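You operate a simulated robot arm through the tools that you are given. There is no shell and no other tool.

You are at the controls of a simulated robot arm. One attempt, no reset.

Task
Dust the medium white plate, then nest the three steel bowls on it.
Fine: use the white cloth and put it back; big bowl in the middle of the plate, smaller in bigger. What is to be rubbed or washed off counts as gone when no trace of it is left.

Only the result counts: the job must be done as asked and must still hold three seconds after the hand-in. Knocking over, shifting, dropping, spilling or breaking anything else fails it. Flat cloth is picked up by pressing the open fingertips on it (5 to 10 N) and closing them slowly along it; thin cloth reads only 2 to 8 mm in the jaws.

Robot
A 7-joint arm with a two-finger parallel gripper, fixed in place. Base frame: the origin is on the floor under the middle of its stand, x ahead of it, y to its left, z up. Lengths are in cm, angles in degrees, forces in N, time in s.
It reaches about 114.7 cm from its shoulder. Its first joint turns from -166.0 to 166.0 degrees. Payload 3.43 kg.
The TCP is the grasp point between the finger pads, 3 cm short of the fingertips. In the tool frame z runs along the fingers and y along their closing line. Largest opening 9.4 cm; finger width 2.8, thickness 1; the body of the gripper, 5 by 9.6 cm, starts 5.5 cm behind the TCP.
Orientation is that of the tool frame in the base frame, as [roll, pitch, yaw] about the fixed x, y, z axes, in that order (R = Rz(yaw) Ry(pitch) Rx(roll)). With the fingers straight down and closing along the base's y, the tool's x points along the base's -x, its y along +y and its z along -z.

Tools
- The arm moves only by the tool jog_arm. Its argument "increments" is a list of rows, each a list of 3 entries, a list of its own where there are three numbers: the shift along the base's x, y, z in units of 20 mm (1.0 is 20 mm), then the turn, a rotation vector about the base's x, y, z in units of 8 degrees (1.0 is 8 degrees), then the opening, from 0 (shut) to 1 (fully open). In form: [[[dx, dy, dz], [wx, wy, wz], gripper], ...]. A call has 1 to 20 rows; each row shifts and turns the commanded pose from where the row before left it. A call with a number of a shift or a turn outside -1 to 1 is refused whole. A row lasts 0.2 s, in which the tool goes at most 5 cm and 8.6 degrees; a call with a longer step from one row to the next is refused whole, and so is a gripper value outside its range. Where a pose cannot be reached the arm comes as near as it can. A force on the tool above 60 N (or 10 N above the force at the start of the call, whichever is more), or a blocked arm, ends the call early, and 0.2 s more pass. Each finger travels about 4.5 cm/s and halts on what it meets, pressing with about 42 N; the grip force reading is that of the motor and also rises with nothing between the fingers. The clock runs only during rows and for 0.2 s after the last one: add rows that do not move to give the fingers time. It gives the time, the measured TCP pose, the force on the tool (base axes), the opening and the grip force at its end, in the units of the frame above (readings bear some noise), with the torque about the TCP (base axes, N m) and any sound that the robot's microphone picked up.
- Cameras (640 x 400 px; columns grow to the right, rows downward): "scene" is fixed at [39.88, 49.99, 144.17]; the picture's right is [-0.27, -0.96, 0.00], its down [-0.92, 0.26, -0.29] and it looks along [0.28, -0.08, -0.96] (base axes); focal length 214 px, centre (320, 200). "wrist" rides on the gripper at [7.6, 1.4, -10.3] in the tool frame; the picture's right is [-0.18, 0.98, 0.00], its down [-0.75, -0.14, -0.64] and it looks along [-0.63, -0.12, 0.77] (tool axes); focal length 243 px, centre (320, 200). There is no depth. A picture from a camera that has moved, and an enlarged one, comes with that camera's place and axes in the base frame and with its lens.
- camera(camera): a new picture of that camera. The clock stands still meanwhile.
- enlarge(camera, box): a new picture of the part [left, top, right, bottom] of that camera's present view, enlarged. The clock stands still meanwhile.
- job_done(): hands the job in; it is judged then, once.

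Nothing tells you positions but the pictures and the camera data. Unless the task says otherwise, let go and move clear before handing in.

The tools are called by a JSON object that holds its "name" and its "arguments". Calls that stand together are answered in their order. jog_arm: Moves the arm, as the interface text tells. Its arguments: {"type":"object","properties":{"increments":{"type":"array"}},"required":["increments"]} The other tools are called the same way: camera (camera) takes a picture; enlarge (camera, box) takes an enlarged picture of a part of a camera's view; job_done () hands the job in.

At the start:

```text
clock: 0.0
position: [51.39, 15.95, 119.18]
ee_rot: [-180.0, 0.0, 179.9]
force: [0.2, -0.3, 0.4]
torque: [-0.03, -0.01, 0.0]
grip_width: 9.39
gripper_force: 0.0
```

scene: 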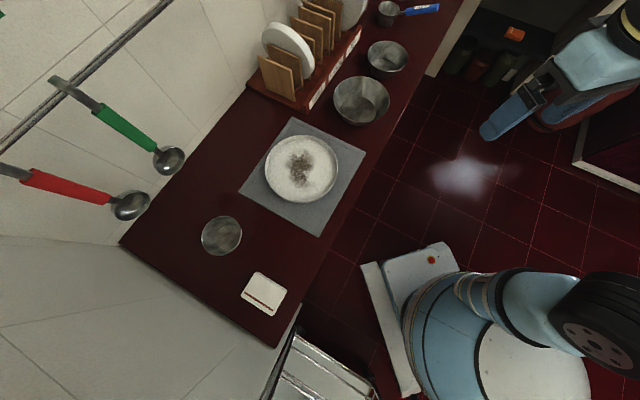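
wrist: 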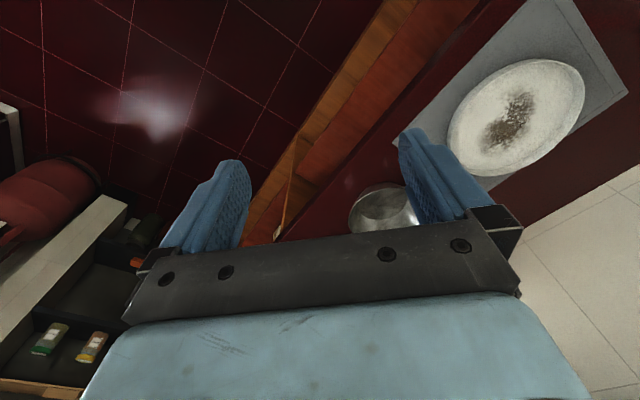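

I see a dark red counter with a dusty plate on a grey mat, three steel bowls, and a folded white cloth near the end of the counter. I'll enlarge the views before moving anything.

{"name": "enlarge", "arguments": {"camera": "scene", "box": [180, 100, 380, 225]}}

{"name": "enlarge", "arguments": {"camera": "scene", "box": [160, 200, 320, 300]}}

{"name": "enlarge", "arguments": {"camera": "scene", "box": [240, 0, 450, 130]}}

```text
3.20 times, centred on (280, 162) of scene
camera zoom: at [39.88, 49.99, 144.17], right [-0.27, -0.96, 0.0], down [-0.92, 0.26, -0.29], along [0.28, -0.08, -0.96], focal length 686 px, centre (448, 320)
```

zoom: 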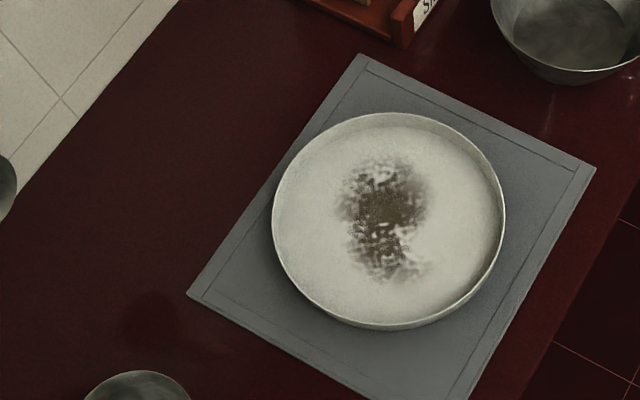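

```text
4.00 times, centred on (240, 250) of scene
camera zoom: at [39.88, 49.99, 144.17], right [-0.27, -0.96, 0.0], down [-0.92, 0.26, -0.29], along [0.28, -0.08, -0.96], focal length 858 px, centre (640, 0)
```

zoom: 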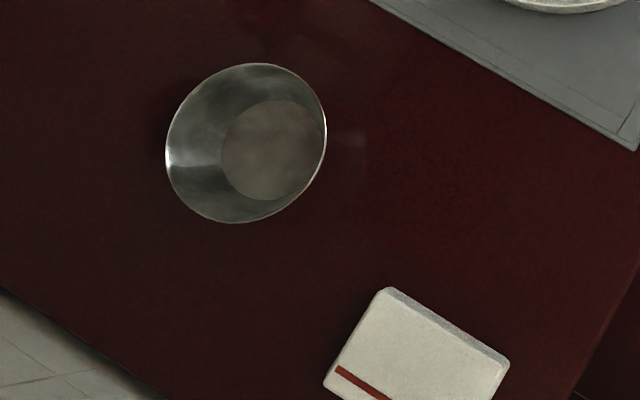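

```text
3.05 times, centred on (345, 65) of scene
camera zoom: at [39.88, 49.99, 144.17], right [-0.27, -0.96, 0.0], down [-0.92, 0.26, -0.29], along [0.28, -0.08, -0.96], focal length 654 px, centre (244, 611)
```

zoom: 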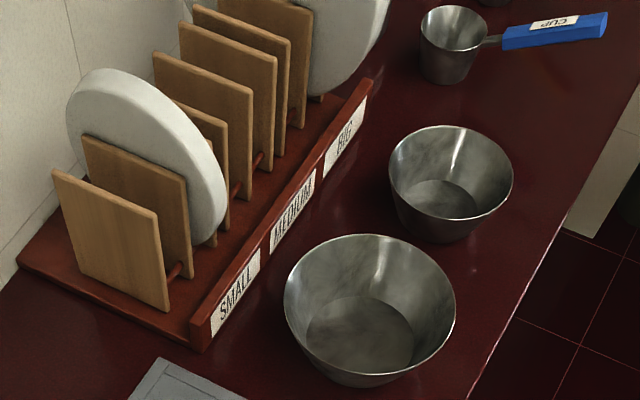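

The counter top seems to be at about z = 87, running at roughly 45°, with the cloth near (37, 65). I'll fly over there at a safe height to look with the wrist camera.

{"name": "jog_arm", "arguments": {"increments": [[[-0.3, 1, 0], [0, 0, 0], 1], [[-0.3, 1, 0], [0, 0, 0], 1], [[-0.3, 1, 0], [0, 0, 0], 1], [[-0.3, 1, 0], [0, 0, 0], 1], [[-0.3, 1, 0], [0, 0, 0], 1], [[-0.3, 1, 0], [0, 0, 0], 1], [[-0.3, 1, 0], [0, 0, 0], 1], [[-0.3, 1, 0], [0, 0, 0], 1], [[-0.3, 1, 0], [0, 0, 0], 1], [[-0.3, 1, 0], [0, 0, 0], 1], [[-0.3, 1, 0], [0, 0, 0], 1], [[-0.3, 1, 0], [0, 0, 0], 1], [[-0.3, 1, 0], [0, 0, 0], 1], [[-0.3, 1, 0], [0, 0, 0], 1], [[-0.3, 1, 0], [0, 0, 0], 1], [[-0.3, 1, 0], [0, 0, 0], 1], [[-0.3, 1, 0], [0, 0, 0], 1], [[-0.3, 1, 0], [0, 0, 0], 1], [[-0.3, 1, 0], [0, 0, 0], 1], [[-0.3, 1, 0], [0, 0, 0], 1]]}}

```text
clock: 4.2
position: [39.38, 55.74, 119.2]
ee_rot: [-179.9, 0.0, 180.0]
force: [0.4, -0.8, -0.1]
torque: [0.02, -0.03, 0.01]
grip_width: 9.41
gripper_force: 0.2
```

The arm reached (39, 56, 119) and tracks the commands well. Next I'll look at the counter end from here.

{"name": "camera", "arguments": {"camera": "wrist"}}

{"name": "camera", "arguments": {"camera": "scene"}}

```text
taken
camera wrist: at [31.72, 57.3, 129.53], right [0.18, 0.98, 0.0], down [0.75, -0.14, 0.64], along [0.63, -0.12, -0.77], focal length 243 px, centre (320, 200)
```

wrist: 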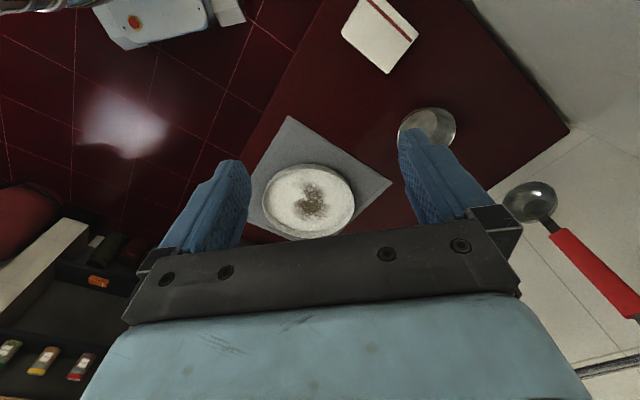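

```text
taken
```

scene: 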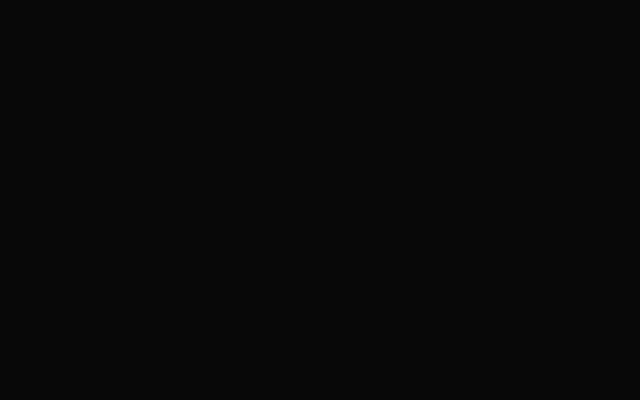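

The cloth is at about (37, 65) with its top near z = 88–89, and both cameras agree on that. I'll move over it, lower, with the gripper turned 45° so it squares up with the counter, and look closer.

{"name": "jog_arm", "arguments": {"increments": [[[-0.1, 0.5, -0.5], [0, 0, -0.8], 1], [[-0.1, 0.5, -0.5], [0, 0, -0.8], 1], [[-0.1, 0.5, -0.5], [0, 0, -0.8], 1], [[-0.1, 0.5, -0.5], [0, 0, -0.8], 1], [[-0.1, 0.5, -0.5], [0, 0, -0.8], 1], [[-0.1, 0.5, -0.5], [0, 0, -0.8], 1], [[-0.1, 0.5, -0.5], [0, 0, -0.8], 1], [[-0.1, 0.5, -0.5], [0, 0, 0], 1], [[-0.1, 0.5, -0.5], [0, 0, 0], 1], [[0, 0, -0.5], [0, 0, 0], 1], [[0, 0, 0], [0, 0, 0], 1]]}}

{"name": "camera", "arguments": {"camera": "wrist"}}

{"name": "camera", "arguments": {"camera": "scene"}}

```text
clock: 6.6
position: [37.58, 64.83, 109.14]
ee_rot: [180.0, -0.1, 135.3]
force: [0.5, 0.6, -0.2]
torque: [-0.04, 0.03, -0.04]
grip_width: 9.41
gripper_force: 0.2
```

```text
taken
camera wrist: at [33.14, 71.27, 119.44], right [0.82, 0.57, 0.0], down [0.44, -0.63, 0.64], along [0.36, -0.53, -0.77], focal length 243 px, centre (320, 200)
```

wrist: 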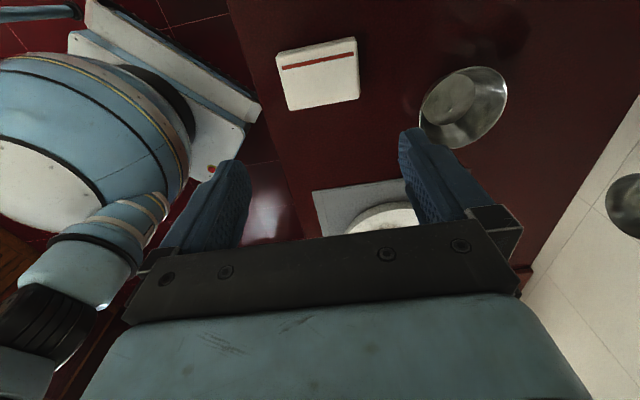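

```text
taken
```

scene: 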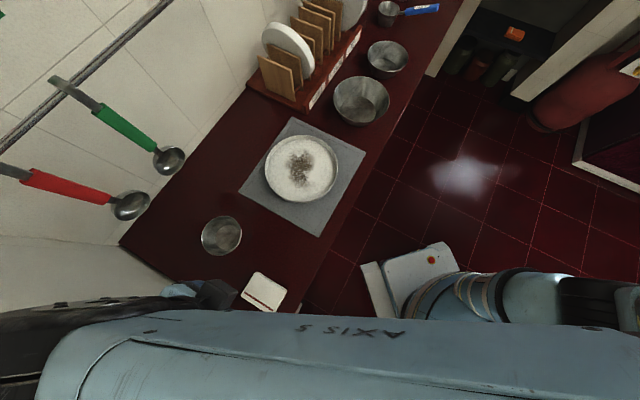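

The cloth is now in clear view below the gripper. I'll enlarge both views to get its corners and thickness.

{"name": "enlarge", "arguments": {"camera": "wrist", "box": [240, 20, 400, 120]}}

{"name": "enlarge", "arguments": {"camera": "wrist", "box": [380, 50, 540, 150]}}

```text
4.00 times, centred on (320, 70) of wrist
camera zoom: at [33.14, 71.27, 119.44], right [0.82, 0.57, 0.0], down [0.44, -0.63, 0.64], along [0.36, -0.53, -0.77], focal length 970 px, centre (320, 720)
```

zoom: 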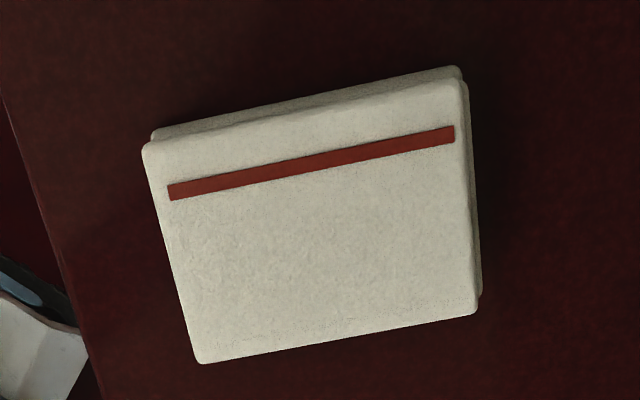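

```text
4.00 times, centred on (460, 100) of wrist
camera zoom: at [33.14, 71.27, 119.44], right [0.82, 0.57, 0.0], down [0.44, -0.63, 0.64], along [0.36, -0.53, -0.77], focal length 970 px, centre (-240, 600)
```

zoom: 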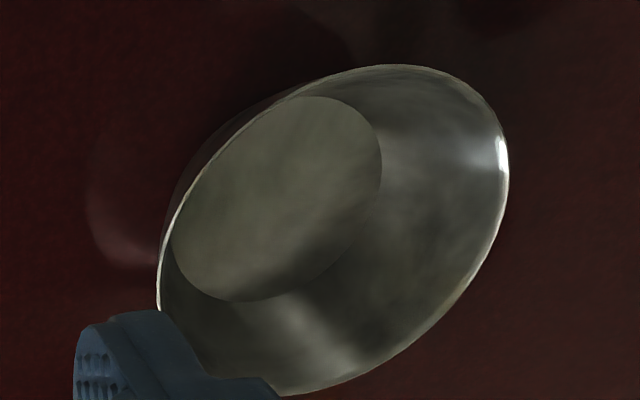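

The cloth looks like a folded pad about 8.7 × 6 cm, centred near (37, 65), with edges at 45°. I'll turn so the fingers close across its short side and come lower to judge its thickness.

{"name": "jog_arm", "arguments": {"increments": [[[0, 0, -0.5], [0, 0, 0.9375], 1], [[0, 0, -0.5], [0, 0, 0.9375], 1], [[0, 0, -0.5], [0, 0, 0.9375], 1], [[0, 0, -0.5], [0, 0, 0.9375], 1], [[0, 0, -0.5], [0, 0, 0.9375], 1], [[0, 0, -0.5], [0, 0, 0.9375], 1], [[0, 0, -0.5], [0, 0, 0.9375], 1], [[0, 0, -0.5], [0, 0, 0.9375], 1], [[0, 0, -0.5], [0, 0, 0.9375], 1], [[0, 0, -0.5], [0, 0, 0.9375], 1], [[-0.1, 0.1, -0.5], [0, 0, 0.9375], 1], [[-0.1, 0.1, -0.5], [0, 0, 0.9375], 1], [[0, 0, 0], [0, 0, 0], 1]]}}

{"name": "camera", "arguments": {"camera": "wrist"}}

{"name": "camera", "arguments": {"camera": "scene"}}

```text
clock: 9.4
position: [37.29, 65.36, 97.0]
ee_rot: [180.0, 0.0, -134.7]
force: [-0.9, 0.0, -0.2]
torque: [-0.03, 0.03, 0.03]
grip_width: 9.4
gripper_force: 0.1
```

```text
taken
camera wrist: at [30.83, 60.94, 107.39], right [-0.57, 0.82, 0.0], down [0.63, 0.44, 0.64], along [0.53, 0.37, -0.77], focal length 243 px, centre (320, 200)
```

wrist: 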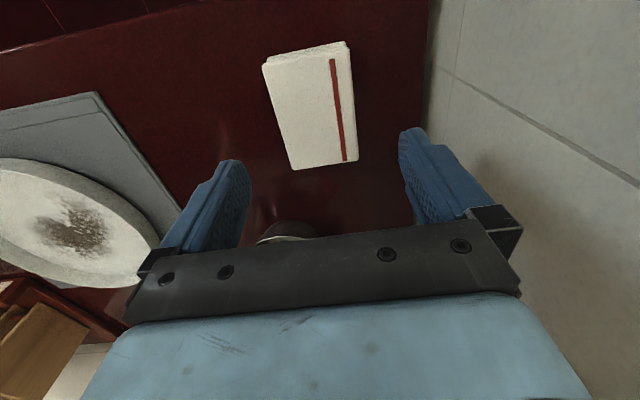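

```text
taken
```

scene: 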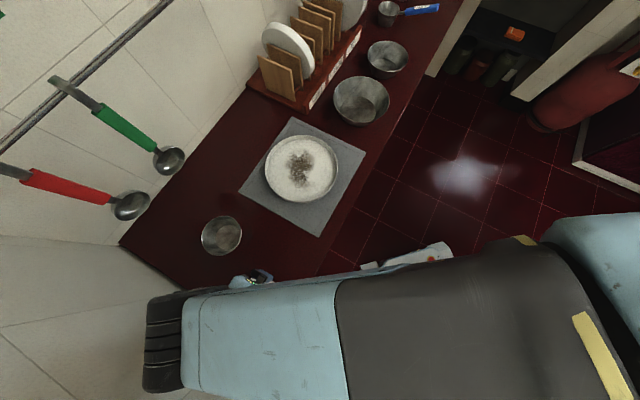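

A wall stands at the counter's end, about 9 cm beyond the cloth's centre, so I'll keep clear of it. I'll zoom in on the cloth's edges.

{"name": "enlarge", "arguments": {"camera": "wrist", "box": [230, 25, 390, 125]}}

{"name": "enlarge", "arguments": {"camera": "wrist", "box": [230, 90, 390, 190]}}

```text
4.00 times, centred on (310, 75) of wrist
camera zoom: at [30.83, 60.94, 107.39], right [-0.57, 0.82, 0.0], down [0.63, 0.44, 0.64], along [0.53, 0.37, -0.77], focal length 970 px, centre (360, 700)
```

zoom: 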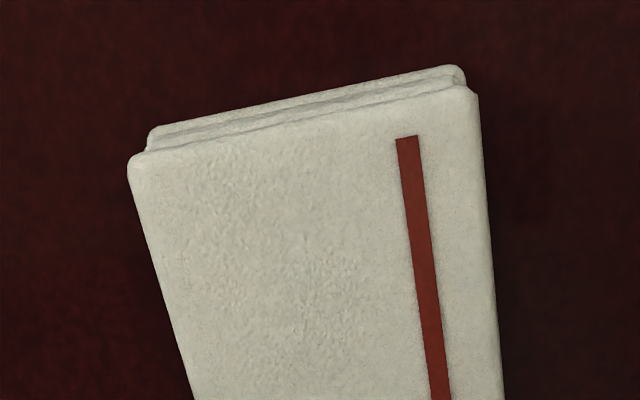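

```text
4.00 times, centred on (310, 140) of wrist
camera zoom: at [30.83, 60.94, 107.39], right [-0.57, 0.82, 0.0], down [0.63, 0.44, 0.64], along [0.53, 0.37, -0.77], focal length 970 px, centre (360, 440)
```

zoom: 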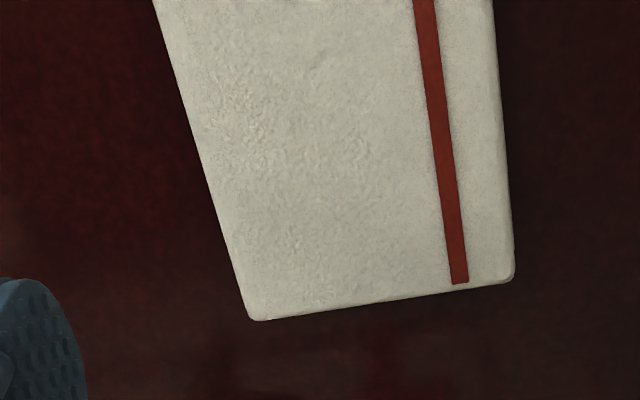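

The pad is about 8.65 × 6.0 cm, centred at (37.1, 65.0), with its top near z = 88.4 and 2–3 cm thick. It can be gripped across its short side, so I'll lower the open fingers astride it and check on the way down.

{"name": "jog_arm", "arguments": {"increments": [[[-0.08, -0.2, -0.5], [0, 0, -0.04], 1], [[0, 0, -0.5], [0, 0, 0], 1], [[0, 0, -0.5], [0, 0, 0], 1], [[0, 0, -0.5], [0, 0, 0], 1], [[0, 0, -0.5], [0, 0, 0], 1], [[0, 0, -0.5], [0, 0, 0], 1], [[0, 0, 0], [0, 0, 0], 1]]}}

{"name": "camera", "arguments": {"camera": "wrist"}}

```text
clock: 11.0
position: [37.02, 65.08, 91.11]
ee_rot: [-179.9, 0.0, -135.1]
force: [-0.6, -0.2, 0.3]
torque: [-0.01, 0.05, 0.01]
grip_width: 9.41
gripper_force: 0.1
```

```text
taken
camera wrist: at [30.58, 60.68, 101.41], right [-0.56, 0.83, 0.0], down [0.63, 0.43, 0.64], along [0.53, 0.36, -0.77], focal length 243 px, centre (320, 200)
```

wrist: 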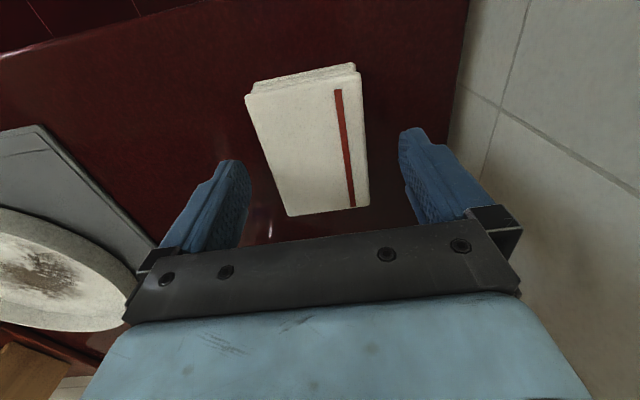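

The fingertips are level with the cloth's top and the cloth is centred between them. I'll lower gently to find where the counter is.

{"name": "jog_arm", "arguments": {"increments": [[[0, 0, -0.1], [0, 0, 0], 1], [[0, 0, -0.1], [0, 0, 0], 1], [[0, 0, -0.1], [0, 0, 0], 1], [[0, 0, -0.1], [0, 0, 0], 1], [[0, 0, -0.1], [0, 0, 0], 1], [[0, 0, 0], [0, 0, 0], 1]]}}

{"name": "enlarge", "arguments": {"camera": "wrist", "box": [180, 50, 460, 225]}}

```text
clock: 12.4
position: [36.98, 64.9, 90.03]
ee_rot: [180.0, 0.0, -135.1]
force: [0.0, -0.1, 0.3]
torque: [0.01, 0.02, -0.01]
grip_width: 9.34
gripper_force: 0.0
```

```text
2.29 times, centred on (320, 138) of wrist
camera zoom: at [30.57, 60.66, 100.38], right [-0.56, 0.83, 0.0], down [0.63, 0.43, 0.64], along [0.53, 0.36, -0.77], focal length 555 px, centre (320, 343)
```

zoom: 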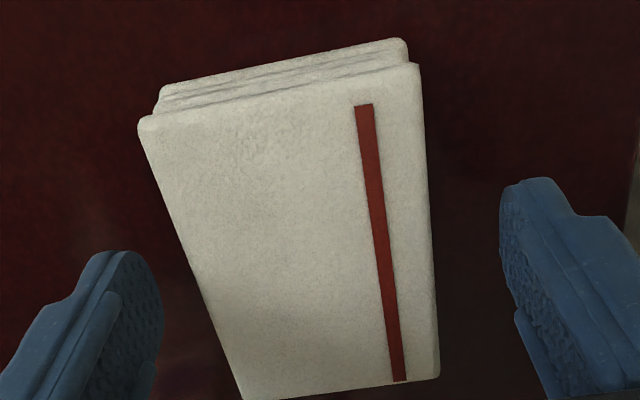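

The pad is roughly 2.3 cm thick, which puts the counter near z = 86. I'll keep lowering in millimetre steps and watch the force.

{"name": "jog_arm", "arguments": {"increments": [[[0, 0, -0.05], [0, 0, 0], 1], [[0, 0, -0.05], [0, 0, 0], 1], [[0, 0, -0.05], [0, 0, 0], 1], [[0, 0, -0.05], [0, 0, 0], 1], [[0, 0, -0.05], [0, 0, 0], 1], [[0, 0, 0], [0, 0, 0], 1]]}}

```text
clock: 13.8
position: [37.17, 64.96, 89.56]
ee_rot: [-180.0, 0.0, -135.1]
force: [-0.4, 0.0, 0.6]
torque: [0.02, -0.01, 0.02]
grip_width: 9.37
gripper_force: 0.0
```

There's no contact yet, with the tips at about 86.5, so I'll go a little lower.

{"name": "jog_arm", "arguments": {"increments": [[[0, 0, -0.05], [0, 0, 0], 1], [[0, 0, -0.05], [0, 0, 0], 1], [[0, 0, -0.05], [0, 0, 0], 1], [[0, 0, 0], [0, 0, 0], 1]]}}

{"name": "enlarge", "arguments": {"camera": "wrist", "box": [180, 50, 460, 225]}}

```text
clock: 14.8
position: [37.03, 64.93, 89.32]
ee_rot: [180.0, -0.1, -135.2]
force: [0.3, -0.1, 0.1]
torque: [0.03, -0.02, -0.04]
grip_width: 9.38
gripper_force: 0.0
```

```text
2.29 times, centred on (320, 138) of wrist
camera zoom: at [30.56, 60.67, 99.62], right [-0.56, 0.83, 0.0], down [0.63, 0.43, 0.64], along [0.53, 0.36, -0.77], focal length 555 px, centre (320, 343)
```

zoom: 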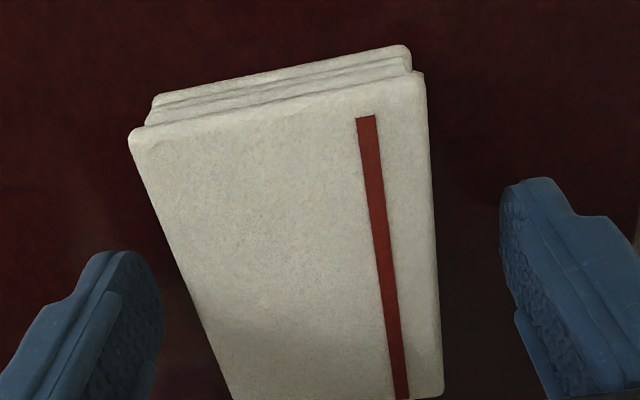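

Still no contact at 86.3, so I'll continue down to touch the counter lightly.

{"name": "jog_arm", "arguments": {"increments": [[[0, 0, -0.05], [0, 0, 0], 1], [[0, 0, -0.05], [0, 0, 0], 1], [[0, 0, -0.05], [0, 0, 0], 1], [[0, 0, 0], [0, 0, 0], 1]]}}

```text
clock: 15.8
position: [37.12, 64.88, 88.93]
ee_rot: [180.0, -0.1, -135.0]
force: [0.6, 0.9, -0.2]
torque: [0.01, -0.03, -0.01]
grip_width: 9.42
gripper_force: 0.0
```

{"name": "jog_arm", "arguments": {"increments": [[[0, 0, -0.05], [0, 0, 0], 1], [[0, 0, -0.05], [0, 0, 0], 1], [[0, 0, -0.05], [0, 0, 0], 1], [[0, 0, 0], [0, 0, 0], 1]]}}

```text
clock: 16.8
position: [37.05, 64.86, 88.65]
ee_rot: [-180.0, 0.0, -135.2]
force: [0.2, 0.3, -0.8]
torque: [0.01, -0.01, 0.0]
grip_width: 9.39
gripper_force: 0.0
```

Still free at 85.65, so I'm continuing carefully in small steps.

{"name": "jog_arm", "arguments": {"increments": [[[0, 0, -0.05], [0, 0, 0], 1], [[0, 0, -0.05], [0, 0, 0], 1], [[0, 0, -0.05], [0, 0, 0], 1], [[0, 0, 0], [0, 0, 0], 1]]}}

{"name": "camera", "arguments": {"camera": "wrist"}}

```text
clock: 17.8
position: [37.08, 64.94, 88.46]
ee_rot: [179.9, 0.1, -135.2]
force: [0.8, 0.8, 0.5]
torque: [-0.03, 0.0, 0.02]
grip_width: 9.39
gripper_force: 0.1
```

```text
taken
camera wrist: at [30.59, 60.62, 98.76], right [-0.56, 0.83, 0.0], down [0.63, 0.43, 0.64], along [0.53, 0.36, -0.77], focal length 243 px, centre (320, 200)
```

wrist: 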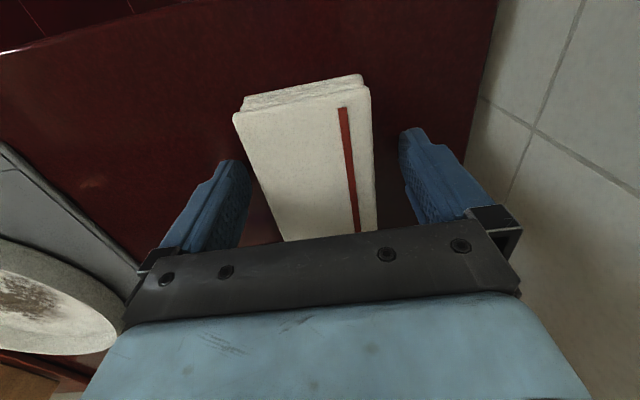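

{"name": "jog_arm", "arguments": {"increments": [[[0, 0, -0.05], [0, 0, 0], 1], [[0, 0, -0.05], [0, 0, 0], 1], [[0, 0, -0.05], [0, 0, 0], 1], [[0, 0, 0], [0, 0, 0], 1]]}}

```text
clock: 18.8
position: [37.24, 64.94, 88.16]
ee_rot: [-179.9, -0.1, -135.1]
force: [-0.3, 0.1, 0.4]
torque: [0.0, -0.01, 0.02]
grip_width: 9.41
gripper_force: 0.0
```

{"name": "jog_arm", "arguments": {"increments": [[[0, 0, -0.05], [0, 0, 0], 1], [[0, 0, -0.05], [0, 0, 0], 1], [[0, 0, -0.05], [0, 0, 0], 1], [[0, 0, 0], [0, 0, 0], 1]]}}

```text
clock: 19.8
position: [37.14, 64.81, 88.03]
ee_rot: [-180.0, 0.0, -135.2]
force: [1.0, -5.1, 24.0]
torque: [-1.23, -0.69, -0.12]
grip_width: 9.4
gripper_force: 0.1
```

The fingertips met the counter at TCP z = 88.0, so the counter is at about z = 85.0. I'll lift 7 mm, centre on the pad and close slowly.

{"name": "jog_arm", "arguments": {"increments": [[[0, 0, 0.2], [0, 0, 0], 1], [[0.06, 0, 0.2], [0, 0, 0], 1], [[0.06, 0, 0], [0, 0, 0], 1], [[0, 0, 0], [0, 0, 0], 0.9], [[0, 0, 0], [0, 0, 0], 0.82], [[0, 0, 0], [0, 0, 0], 0.76], [[0, 0, 0], [0, 0, 0], 0.72], [[0, 0, 0], [0, 0, 0], 0.7], [[0, 0, 0], [0, 0, 0], 0.7]]}}

{"name": "camera", "arguments": {"camera": "wrist"}}

```text
clock: 21.8
position: [37.39, 64.84, 88.6]
ee_rot: [-180.0, 0.0, -135.0]
force: [0.8, -0.1, -0.2]
torque: [0.0, 0.0, -0.03]
grip_width: 6.62
gripper_force: 0.1
```

```text
taken
camera wrist: at [30.85, 60.6, 98.9], right [-0.56, 0.83, 0.0], down [0.63, 0.43, 0.64], along [0.53, 0.36, -0.77], focal length 243 px, centre (320, 200)
```

wrist: 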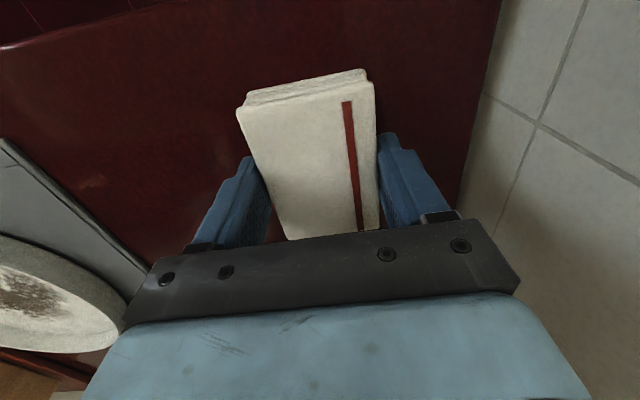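

The fingers sit evenly on both sides with the opening at 6.6 cm. I'll keep closing in small steps until they press the pad.

{"name": "jog_arm", "arguments": {"increments": [[[0, 0, 0], [0, 0, 0], 0.69], [[0, 0, 0], [0, 0, 0], 0.68], [[0, 0, 0], [0, 0, 0], 0.67], [[0, 0, 0], [0, 0, 0], 0.66], [[0, 0, 0], [0, 0, 0], 0.65], [[0, 0, 0], [0, 0, 0], 0.64], [[0, 0, 0], [0, 0, 0], 0.63], [[0, 0, 0], [0, 0, 0], 0.63]]}}

```text
clock: 23.6
position: [37.31, 64.94, 88.67]
ee_rot: [180.0, 0.1, -135.1]
force: [0.1, 0.3, -1.0]
torque: [0.01, -0.04, 0.02]
grip_width: 6.29
gripper_force: 41.8
```

I have the pad at 6.29 cm and 42 N, so it is firm, and its underside is about 0.65 cm below the fingertips. I'll lift it and carry it toward the plate.

{"name": "jog_arm", "arguments": {"increments": [[[0, 0, 0.1], [0, 0, 0], 0.6], [[0, 0, 0.2], [0, 0, 0], 0.6], [[0, 0, 0.4], [0, 0, 0], 0.6], [[0, 0, 0.6], [0, 0, 0], 0.6], [[0, 0, 0.8], [0, 0, 0], 0.6], [[0, 0, 0.9], [0, 0, 0], 0.6], [[0, 0, 0.9], [0, 0, 0], 0.6], [[0, 0, 0.9], [0, 0, 0], 0.6], [[0, 0, 0.9], [0, 0, 0], 0.6], [[0, 0, 0], [0, 0, 0], 0.6]]}}

{"name": "camera", "arguments": {"camera": "wrist"}}

{"name": "camera", "arguments": {"camera": "scene"}}

```text
clock: 25.8
position: [37.3, 65.07, 100.11]
ee_rot: [179.9, 0.0, -135.1]
force: [0.2, -0.7, 0.6]
torque: [0.01, 0.03, 0.02]
grip_width: 6.28
gripper_force: 41.8
```

```text
taken
camera wrist: at [30.83, 60.73, 110.44], right [-0.56, 0.83, 0.0], down [0.63, 0.43, 0.64], along [0.53, 0.36, -0.77], focal length 243 px, centre (320, 200)
```

wrist: 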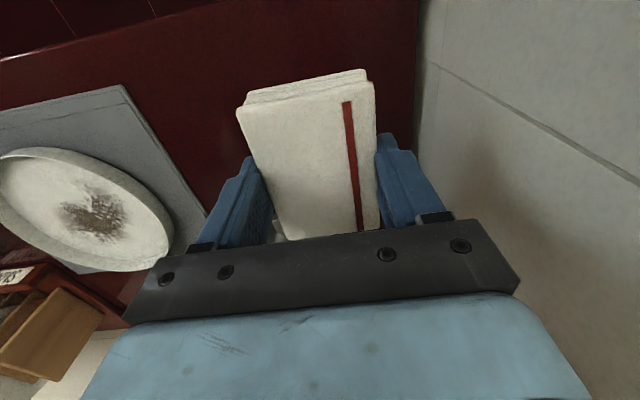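

```text
taken
```

scene: 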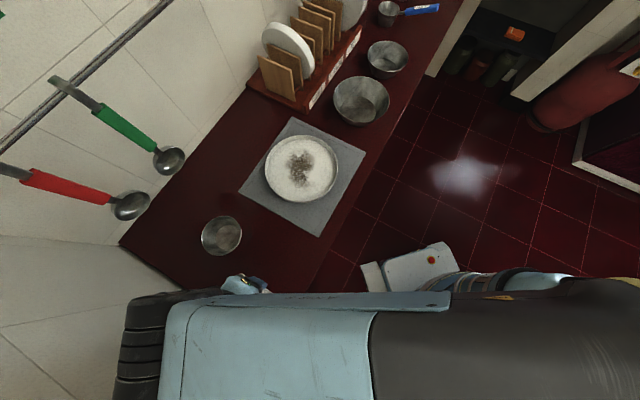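

The pad is securely held. I'll carry it to a spot beside the plate to see the plate and its dust up close.

{"name": "jog_arm", "arguments": {"increments": [[[0.9, -0.3, 0.1], [0, 0, 0], 0.6], [[0.9, -0.3, 0.1], [0, 0, 0], 0.6], [[0.9, -0.3, 0.1], [0, 0, 0], 0.6], [[0.9, -0.3, 0.1], [0, 0, 0], 0.6], [[0.9, -0.3, 0.1], [0, 0, 0], 0.6], [[0.9, -0.3, 0.1], [0, 0, 0], 0.6], [[0.9, -0.3, 0.1], [0, 0, 0], 0.6], [[0.9, -0.3, 0.1], [0, 0, 0], 0.6], [[0.9, -0.3, 0.1], [0, 0, 0], 0.6], [[0.9, -0.3, 0.1], [0, 0, 0], 0.6], [[0.9, -0.3, 0.1], [0, 0, 0], 0.6], [[0, 0, 0], [0, 0, 0], 0.6]]}}

{"name": "camera", "arguments": {"camera": "wrist"}}

{"name": "camera", "arguments": {"camera": "scene"}}

```text
clock: 28.4
position: [57.15, 58.3, 102.19]
ee_rot: [179.9, 0.0, -135.1]
force: [1.0, 0.3, -0.8]
torque: [-0.03, 0.0, -0.01]
grip_width: 6.29
gripper_force: 42.3
```

```text
taken
camera wrist: at [50.7, 53.98, 112.5], right [-0.56, 0.83, 0.0], down [0.63, 0.43, 0.64], along [0.53, 0.36, -0.77], focal length 243 px, centre (320, 200)
```

wrist: 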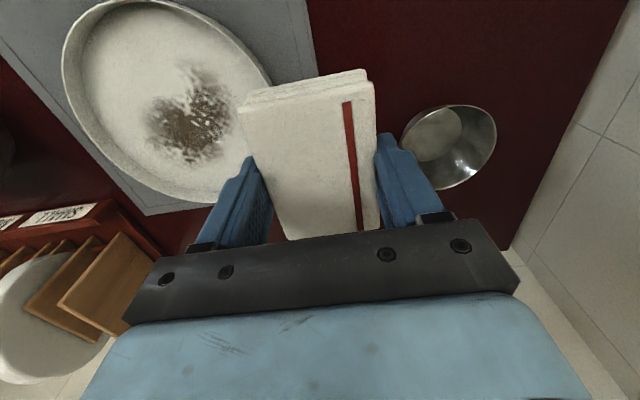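

```text
taken
```

scene: 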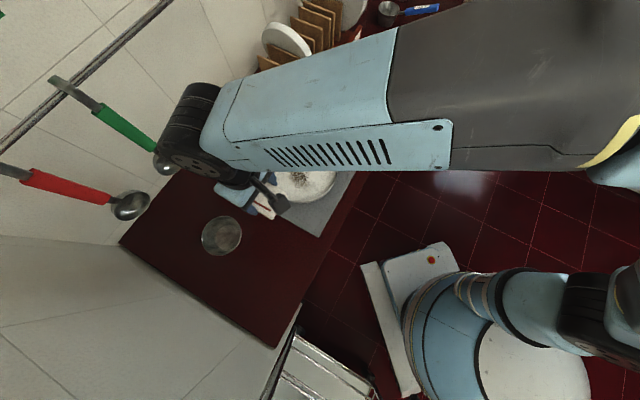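

The wrist stays well clear of the ladles and the plate is in view at about (67, 48). I'll enlarge it to map the dust and the rim.

{"name": "enlarge", "arguments": {"camera": "wrist", "box": [40, 0, 300, 210]}}

{"name": "enlarge", "arguments": {"camera": "wrist", "box": [120, 40, 260, 180]}}

```text
1.90 times, centred on (170, 105) of wrist
camera zoom: at [50.7, 53.98, 112.5], right [-0.56, 0.83, 0.0], down [0.63, 0.43, 0.64], along [0.53, 0.36, -0.77], focal length 462 px, centre (606, 381)
```

zoom: 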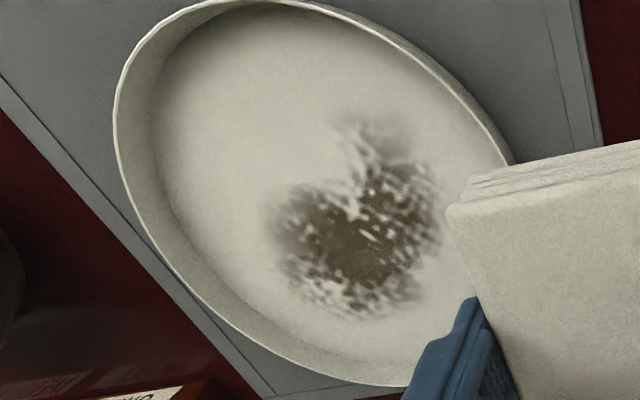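

```text
2.86 times, centred on (190, 110) of wrist
camera zoom: at [50.7, 53.98, 112.5], right [-0.56, 0.83, 0.0], down [0.63, 0.43, 0.64], along [0.53, 0.36, -0.77], focal length 693 px, centre (691, 457)
```

zoom: 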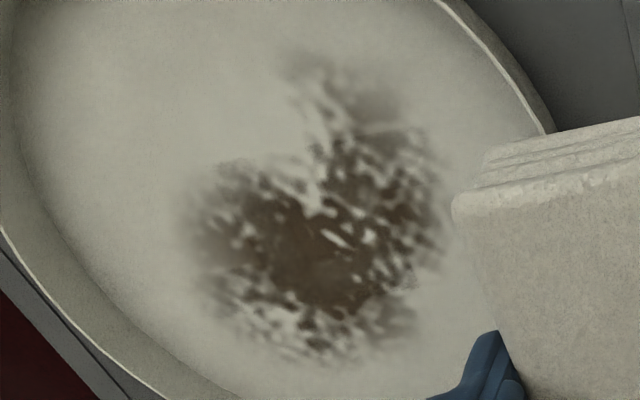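

The plate is a shallow dish, and its dust patch spans about x 60.5–74.5, y 43–52. I'll turn the pad so its long side runs along x and bring it over the plate's centre.

{"name": "jog_arm", "arguments": {"increments": [[[0.64, -0.67, 0], [0, 0, -0.703], 0.6], [[0.64, -0.67, 0], [0, 0, -0.703], 0.6], [[0.64, -0.67, 0], [0, 0, -0.703], 0.6], [[0.64, -0.67, 0], [0, 0, -0.703], 0.6], [[0.64, -0.67, 0], [0, 0, -0.703], 0.6], [[0.64, -0.67, 0], [0, 0, -0.703], 0.6], [[0.64, -0.67, 0], [0, 0, -0.703], 0.6], [[0.64, -0.67, 0], [0, 0, -0.703], 0.6], [[0, 0, -0.8], [0, 0, 0], 0.6], [[0, 0, -0.8], [0, 0, 0], 0.6], [[0, 0, -0.8], [0, 0, 0], 0.6], [[0, 0, 0], [0, 0, 0], 0.6]]}}

{"name": "camera", "arguments": {"camera": "wrist"}}

{"name": "camera", "arguments": {"camera": "scene"}}

```text
clock: 31.0
position: [67.3, 47.72, 97.48]
ee_rot: [180.0, 0.0, 179.9]
force: [-0.3, -1.0, -0.7]
torque: [0.0, 0.0, 0.0]
grip_width: 6.29
gripper_force: 41.9
```

```text
taken
camera wrist: at [59.63, 49.11, 107.72], right [0.19, 0.98, 0.0], down [0.75, -0.14, 0.64], along [0.63, -0.12, -0.77], focal length 243 px, centre (320, 200)
```

wrist: 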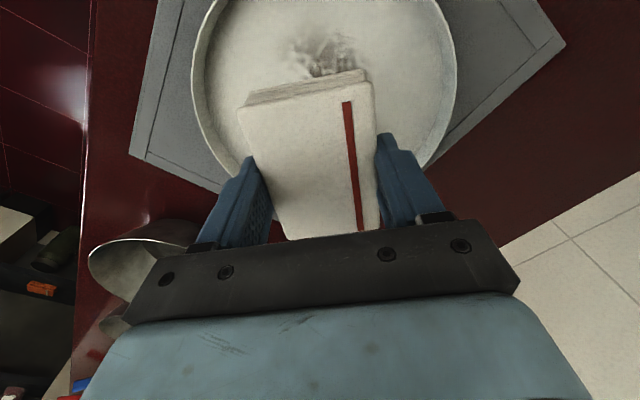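

```text
taken
```

scene: 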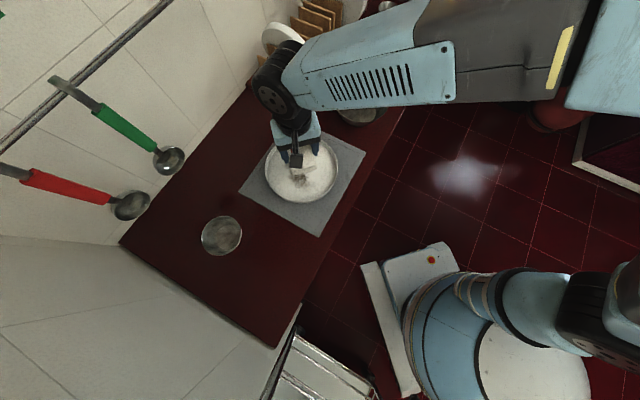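

The pad is centred over the plate. I'll lower it and then feel for the plate's floor in small steps.

{"name": "jog_arm", "arguments": {"increments": [[[0, 0, -0.7], [0, 0, 0], 0.6], [[0, 0, -0.7], [0, 0, 0], 0.6], [[0, 0, -0.7], [0, 0, 0], 0.6], [[0, 0, -0.5], [0, 0, 0], 0.6], [[0, 0, -0.3], [0, 0, 0], 0.6], [[0, 0, 0], [0, 0, 0], 0.6]]}}

```text
clock: 32.4
position: [67.41, 47.73, 91.72]
ee_rot: [-180.0, -0.1, 179.8]
force: [-0.1, -0.1, -0.8]
torque: [0.0, -0.03, -0.03]
grip_width: 6.28
gripper_force: 41.7
```

{"name": "jog_arm", "arguments": {"increments": [[[0, 0, -0.1], [0, 0, 0], 0.6], [[0, 0, -0.1], [0, 0, 0], 0.6], [[0, 0, -0.1], [0, 0, 0], 0.6], [[0, 0, -0.1], [0, 0, 0], 0.6], [[0, 0, 0], [0, 0, 0], 0.6]]}}

```text
clock: 33.6
position: [67.35, 47.63, 90.74]
ee_rot: [-180.0, 0.0, 179.9]
force: [-0.4, -0.3, -0.8]
torque: [0.02, 0.03, -0.01]
grip_width: 6.28
gripper_force: 42.5
```

{"name": "jog_arm", "arguments": {"increments": [[[0, 0, -0.05], [0, 0, 0], 0.6], [[0, 0, -0.05], [0, 0, 0], 0.6], [[0, 0, -0.05], [0, 0, 0], 0.6], [[0, 0, 0], [0, 0, 0], 0.6]]}}

{"name": "camera", "arguments": {"camera": "scene"}}

```text
clock: 34.6
position: [67.46, 47.6, 90.42]
ee_rot: [-180.0, 0.0, 179.9]
force: [-0.3, -0.7, -0.4]
torque: [0.0, 0.04, -0.02]
grip_width: 6.27
gripper_force: 42.3
```

```text
taken
```

scene: 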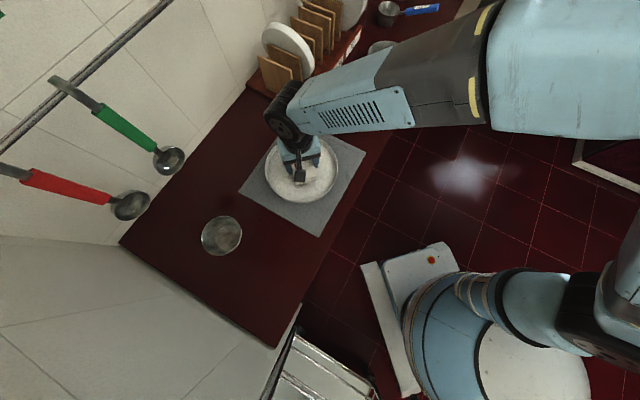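

No contact at 90.4, so I'm continuing down in small steps.

{"name": "jog_arm", "arguments": {"increments": [[[0, 0, -0.05], [0, 0, 0], 0.6], [[0, 0, -0.05], [0, 0, 0], 0.6], [[0, 0, 0], [0, 0, 0], 0.6]]}}

```text
clock: 35.4
position: [67.37, 47.6, 90.31]
ee_rot: [180.0, 0.0, 179.8]
force: [0.0, -0.5, -1.0]
torque: [0.01, 0.01, 0.02]
grip_width: 6.27
gripper_force: 41.6
```

{"name": "jog_arm", "arguments": {"increments": [[[0, 0, -0.05], [0, 0, 0], 0.6], [[0, 0, -0.05], [0, 0, 0], 0.6], [[0, 0, 0], [0, 0, 0], 0.6]]}}

```text
clock: 36.2
position: [67.4, 47.58, 90.23]
ee_rot: [-179.9, -0.1, 179.8]
force: [0.4, -0.1, 0.0]
torque: [-0.03, -0.02, 0.01]
grip_width: 6.27
gripper_force: 41.9
```

{"name": "jog_arm", "arguments": {"increments": [[[0, 0, -0.05], [0, 0, 0], 0.6], [[0, 0, 0], [0, 0, 0], 0.6]]}}

```text
clock: 36.8
position: [67.44, 47.64, 90.09]
ee_rot: [-180.0, -0.1, 180.0]
force: [0.1, 0.8, -0.2]
torque: [-0.02, 0.03, 0.0]
grip_width: 6.27
gripper_force: 42.0
```

{"name": "jog_arm", "arguments": {"increments": [[[0, 0, -0.05], [0, 0, 0], 0.6], [[0, 0, -0.05], [0, 0, 0], 0.6], [[0, 0, 0], [0, 0, 0], 0.6]]}}

```text
clock: 37.6
position: [67.36, 47.62, 89.86]
ee_rot: [-180.0, -0.1, 179.8]
force: [0.5, -0.5, -0.9]
torque: [0.01, -0.04, 0.01]
grip_width: 6.28
gripper_force: 42.1
```

{"name": "jog_arm", "arguments": {"increments": [[[0, 0, -0.05], [0, 0, 0], 0.6], [[0, 0, -0.05], [0, 0, 0], 0.6], [[0, 0, 0], [0, 0, 0], 0.6]]}}

```text
clock: 38.4
position: [67.44, 47.71, 89.59]
ee_rot: [-180.0, 0.1, 179.8]
force: [0.4, -0.6, -1.0]
torque: [0.01, -0.01, -0.01]
grip_width: 6.28
gripper_force: 41.4
```

{"name": "jog_arm", "arguments": {"increments": [[[0, 0, -0.04], [0, 0, 0], 0.6], [[0, 0, 0], [0, 0, 0], 0.6]]}}

{"name": "camera", "arguments": {"camera": "wrist"}}

```text
clock: 39.0
position: [67.43, 47.61, 89.62]
ee_rot: [179.9, 0.0, 179.9]
force: [0.7, -1.9, 9.7]
torque: [-0.14, 0.08, -0.01]
grip_width: 6.28
gripper_force: 42.3
```

```text
taken
camera wrist: at [59.72, 49.11, 99.89], right [0.19, 0.98, 0.0], down [0.75, -0.14, 0.64], along [0.63, -0.12, -0.77], focal length 243 px, centre (320, 200)
```

wrist: 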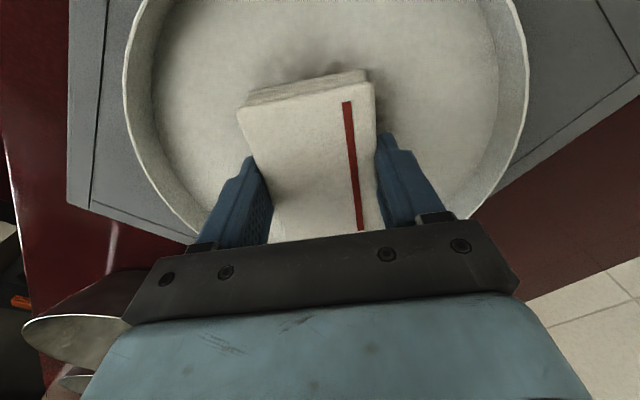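

The pad is resting on the plate's floor with about 10 N. I'll start wiping with a short first stroke to check the drag.

{"name": "jog_arm", "arguments": {"increments": [[[0.3, 0, 0], [0, 0, 0], 0.6], [[0.4, 0, 0], [0, 0, 0], 0.6], [[0.4, 0, 0], [0, 0, 0], 0.6], [[0.3, 0, 0], [0, 0, 0], 0.6], [[0, 0, 0], [0, 0, 0], 0.6]]}}

{"name": "camera", "arguments": {"camera": "wrist"}}

{"name": "enlarge", "arguments": {"camera": "scene", "box": [220, 110, 380, 210]}}

```text
clock: 40.2
position: [70.08, 47.59, 89.58]
ee_rot: [-180.0, 0.0, 179.9]
force: [-4.3, 1.7, 7.5]
torque: [0.05, 0.1, 0.04]
grip_width: 6.29
gripper_force: 41.6
```

```text
taken
camera wrist: at [62.41, 49.14, 99.89], right [0.19, 0.98, 0.0], down [0.75, -0.14, 0.64], along [0.63, -0.12, -0.77], focal length 243 px, centre (320, 200)
```

wrist: 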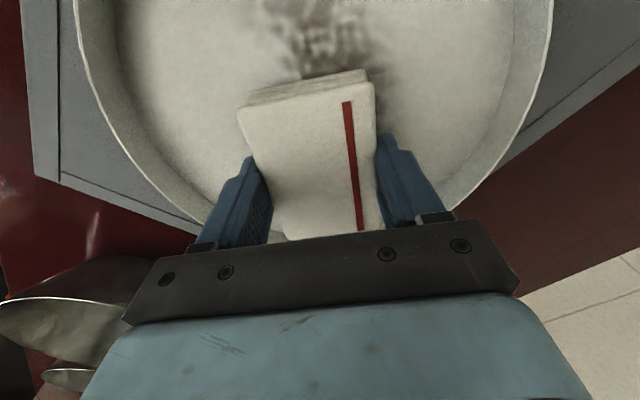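

```text
4.00 times, centred on (300, 160) of scene
camera zoom: at [39.88, 49.99, 144.17], right [-0.27, -0.96, 0.0], down [-0.92, 0.26, -0.29], along [0.28, -0.08, -0.96], focal length 858 px, centre (400, 360)
```

zoom: 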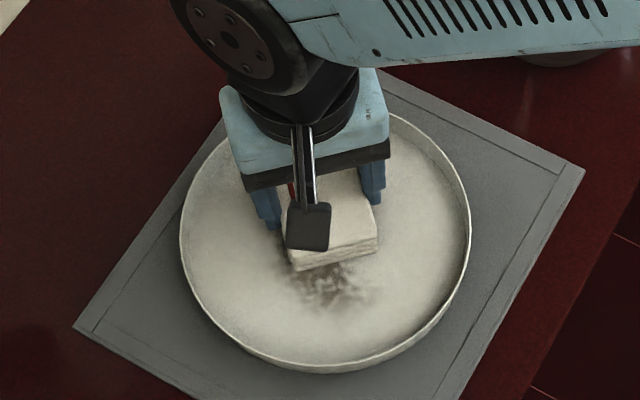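

The drag is only about 4 N and the plate stays put. I'll now make full strokes along x across the dusty area.

{"name": "jog_arm", "arguments": {"increments": [[[0.25, 0, 0], [0, 0, 0], 0.6], [[-0.4, 0, 0], [0, 0, 0], 0.6], [[-0.4, 0, 0], [0, 0, 0], 0.6], [[-0.4, 0, 0], [0, 0, 0], 0.6], [[-0.4, 0, 0], [0, 0, 0], 0.6], [[-0.4, 0, 0], [0, 0, 0], 0.6], [[-0.4, 0, 0], [0, 0, 0], 0.6], [[-0.4, 0, 0], [0, 0, 0], 0.6], [[-0.4, 0, 0], [0, 0, 0], 0.6], [[0, 0.4, 0], [0, 0, 0], 0.6], [[0, 0.4, 0], [0, 0, 0], 0.6], [[0.39, 0, 0], [0, 0, 0], 0.6], [[0.39, 0, 0], [0, 0, 0], 0.6], [[0.39, 0, 0], [0, 0, 0], 0.6], [[0.39, 0, 0], [0, 0, 0], 0.6], [[0.39, 0, 0], [0, 0, 0], 0.6], [[0.39, 0, 0], [0, 0, 0], 0.6], [[0.39, 0, 0], [0, 0, 0], 0.6], [[0.39, 0, 0], [0, 0, 0], 0.6], [[0, 0, 0], [0, 0, 0], 0.6]]}}

{"name": "camera", "arguments": {"camera": "wrist"}}

{"name": "enlarge", "arguments": {"camera": "scene", "box": [220, 110, 380, 210]}}

```text
clock: 44.4
position: [70.46, 49.18, 89.52]
ee_rot: [-179.9, 0.0, 179.9]
force: [-5.6, 0.1, 13.7]
torque: [0.0, 0.12, 0.02]
grip_width: 6.27
gripper_force: 42.0
```

```text
taken
camera wrist: at [62.74, 50.63, 99.86], right [0.19, 0.98, 0.0], down [0.75, -0.14, 0.64], along [0.63, -0.12, -0.77], focal length 243 px, centre (320, 200)
```

wrist: 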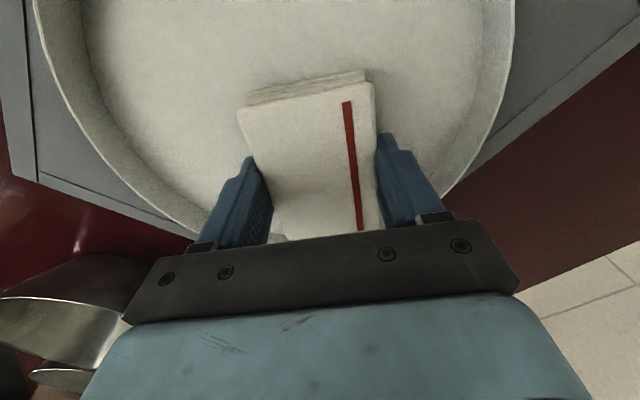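

```text
4.00 times, centred on (300, 160) of scene
camera zoom: at [39.88, 49.99, 144.17], right [-0.27, -0.96, 0.0], down [-0.92, 0.26, -0.29], along [0.28, -0.08, -0.96], focal length 858 px, centre (400, 360)
```

zoom: 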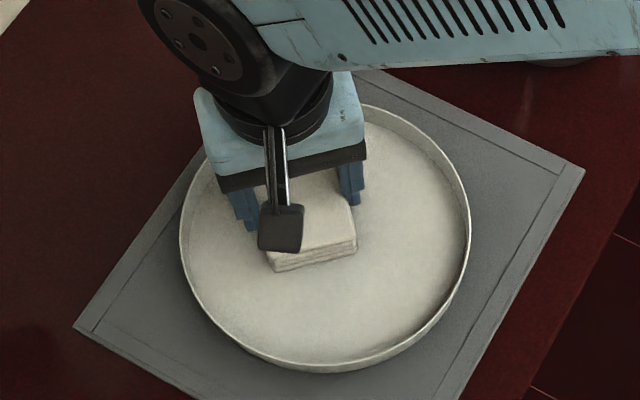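

The dust is coming off cleanly. I'll continue with strokes on the other side and repeat passes for completeness.

{"name": "jog_arm", "arguments": {"increments": [[[-0.05, -0.4, 0], [0, 0, 0], 0.6], [[0, -0.4, 0], [0, 0, 0], 0.6], [[0, -0.4, 0], [0, 0, 0], 0.6], [[0, -0.4, 0], [0, 0, 0], 0.6], [[-0.38, 0, 0], [0, 0, 0], 0.6], [[-0.38, 0, 0], [0, 0, 0], 0.6], [[-0.38, 0, 0], [0, 0, 0], 0.6], [[-0.38, 0, 0], [0, 0, 0], 0.6], [[-0.38, 0, 0], [0, 0, 0], 0.6], [[-0.38, 0, 0], [0, 0, 0], 0.6], [[-0.38, 0, 0], [0, 0, 0], 0.6], [[-0.38, 0, 0], [0, 0, 0], 0.6], [[0, 0.4, 0], [0, 0, 0], 0.6], [[0, 0.4, 0], [0, 0, 0], 0.6], [[0, 0.4, 0], [0, 0, 0], 0.6], [[0, 0.4, 0], [0, 0, 0], 0.6], [[0, -0.4, 0], [0, 0, 0], 0.6], [[0, -0.4, 0], [0, 0, 0], 0.6], [[0, 0, 0], [0, 0, 0], 0.6]]}}

{"name": "jog_arm", "arguments": {"increments": [[[0.39, 0, 0], [0, 0, 0], 0.6], [[0.39, 0, 0], [0, 0, 0], 0.6], [[0.39, 0, 0], [0, 0, 0], 0.6], [[0.39, 0, 0], [0, 0, 0], 0.6], [[0.39, 0, 0], [0, 0, 0], 0.6], [[0.39, 0, 0], [0, 0, 0], 0.6], [[0.39, 0, 0], [0, 0, 0], 0.6], [[0.39, 0, 0], [0, 0, 0], 0.6], [[0, 0.4, 0], [0, 0, 0], 0.6], [[0, 0.4, 0], [0, 0, 0], 0.6], [[0, -0.4, 0], [0, 0, 0], 0.6], [[0, -0.4, 0], [0, 0, 0], 0.6], [[0, -0.4, 0], [0, 0, 0], 0.6], [[0, -0.4, 0], [0, 0, 0], 0.6], [[0, 0, 0], [0, 0, 0], 0.6]]}}

```text
clock: 48.4
position: [64.36, 47.63, 89.64]
ee_rot: [179.9, 0.0, 179.9]
force: [-0.4, 0.1, -0.9]
torque: [-0.01, 0.0, 0.02]
grip_width: 6.28
gripper_force: 41.9
```

```text
clock: 51.6
position: [70.49, 45.94, 89.62]
ee_rot: [-180.0, -0.1, 179.9]
force: [-0.3, -0.5, 1.2]
torque: [0.02, 0.01, -0.04]
grip_width: 6.28
gripper_force: 42.3
```

The contact force dropped to almost nothing on these strokes, so they may not have rubbed. I'll lift a few cm and look at the plate.

{"name": "jog_arm", "arguments": {"increments": [[[0, 0, 0.5], [0, 0, 0], 0.6], [[0, 0, 1], [0, 0, 0], 0.6], [[0, 0, 1], [0, 0, 0], 0.6], [[-0.5, 0.5, 1], [0, 0, 0], 0.6], [[-1, 1, 0.5], [0, 0, 0], 0.6], [[-1, 1, 0], [0, 0, 0], 0.6], [[-1, 1, 0], [0, 0, 0], 0.6], [[-1, 1, 0], [0, 0, 0], 0.6], [[-1, 1, 0], [0, 0, 0], 0.6], [[-1, 1, 0], [0, 0, 0], 0.6], [[0, 0, 0], [0, 0, 0], 0.6]]}}

{"name": "enlarge", "arguments": {"camera": "scene", "box": [240, 120, 360, 220]}}

{"name": "camera", "arguments": {"camera": "wrist"}}

```text
clock: 54.0
position: [57.53, 58.99, 97.4]
ee_rot: [180.0, 0.0, 179.9]
force: [-0.1, -0.4, -0.8]
torque: [-0.02, 0.02, -0.02]
grip_width: 6.3
gripper_force: 41.7
```

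```text
4.00 times, centred on (300, 170) of scene
camera zoom: at [39.88, 49.99, 144.17], right [-0.27, -0.96, 0.0], down [-0.92, 0.26, -0.29], along [0.28, -0.08, -0.96], focal length 858 px, centre (400, 320)
```

zoom: 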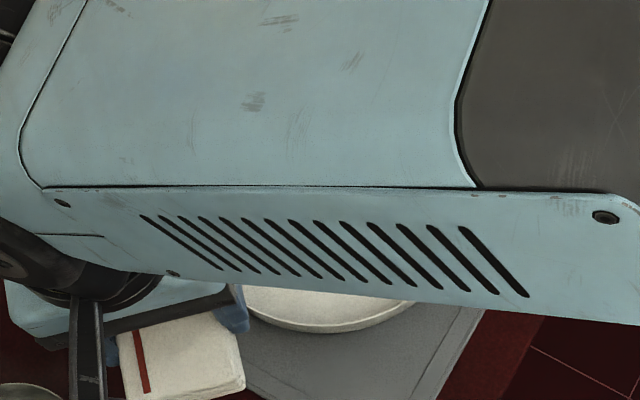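

```text
taken
camera wrist: at [49.88, 60.53, 107.75], right [0.19, 0.98, 0.0], down [0.75, -0.14, 0.64], along [0.63, -0.12, -0.77], focal length 243 px, centre (320, 200)
```

wrist: 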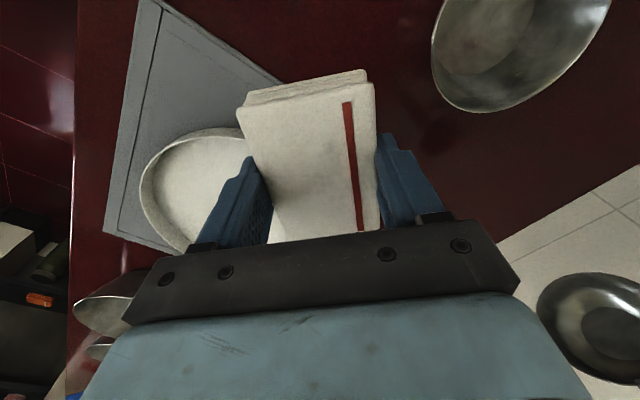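

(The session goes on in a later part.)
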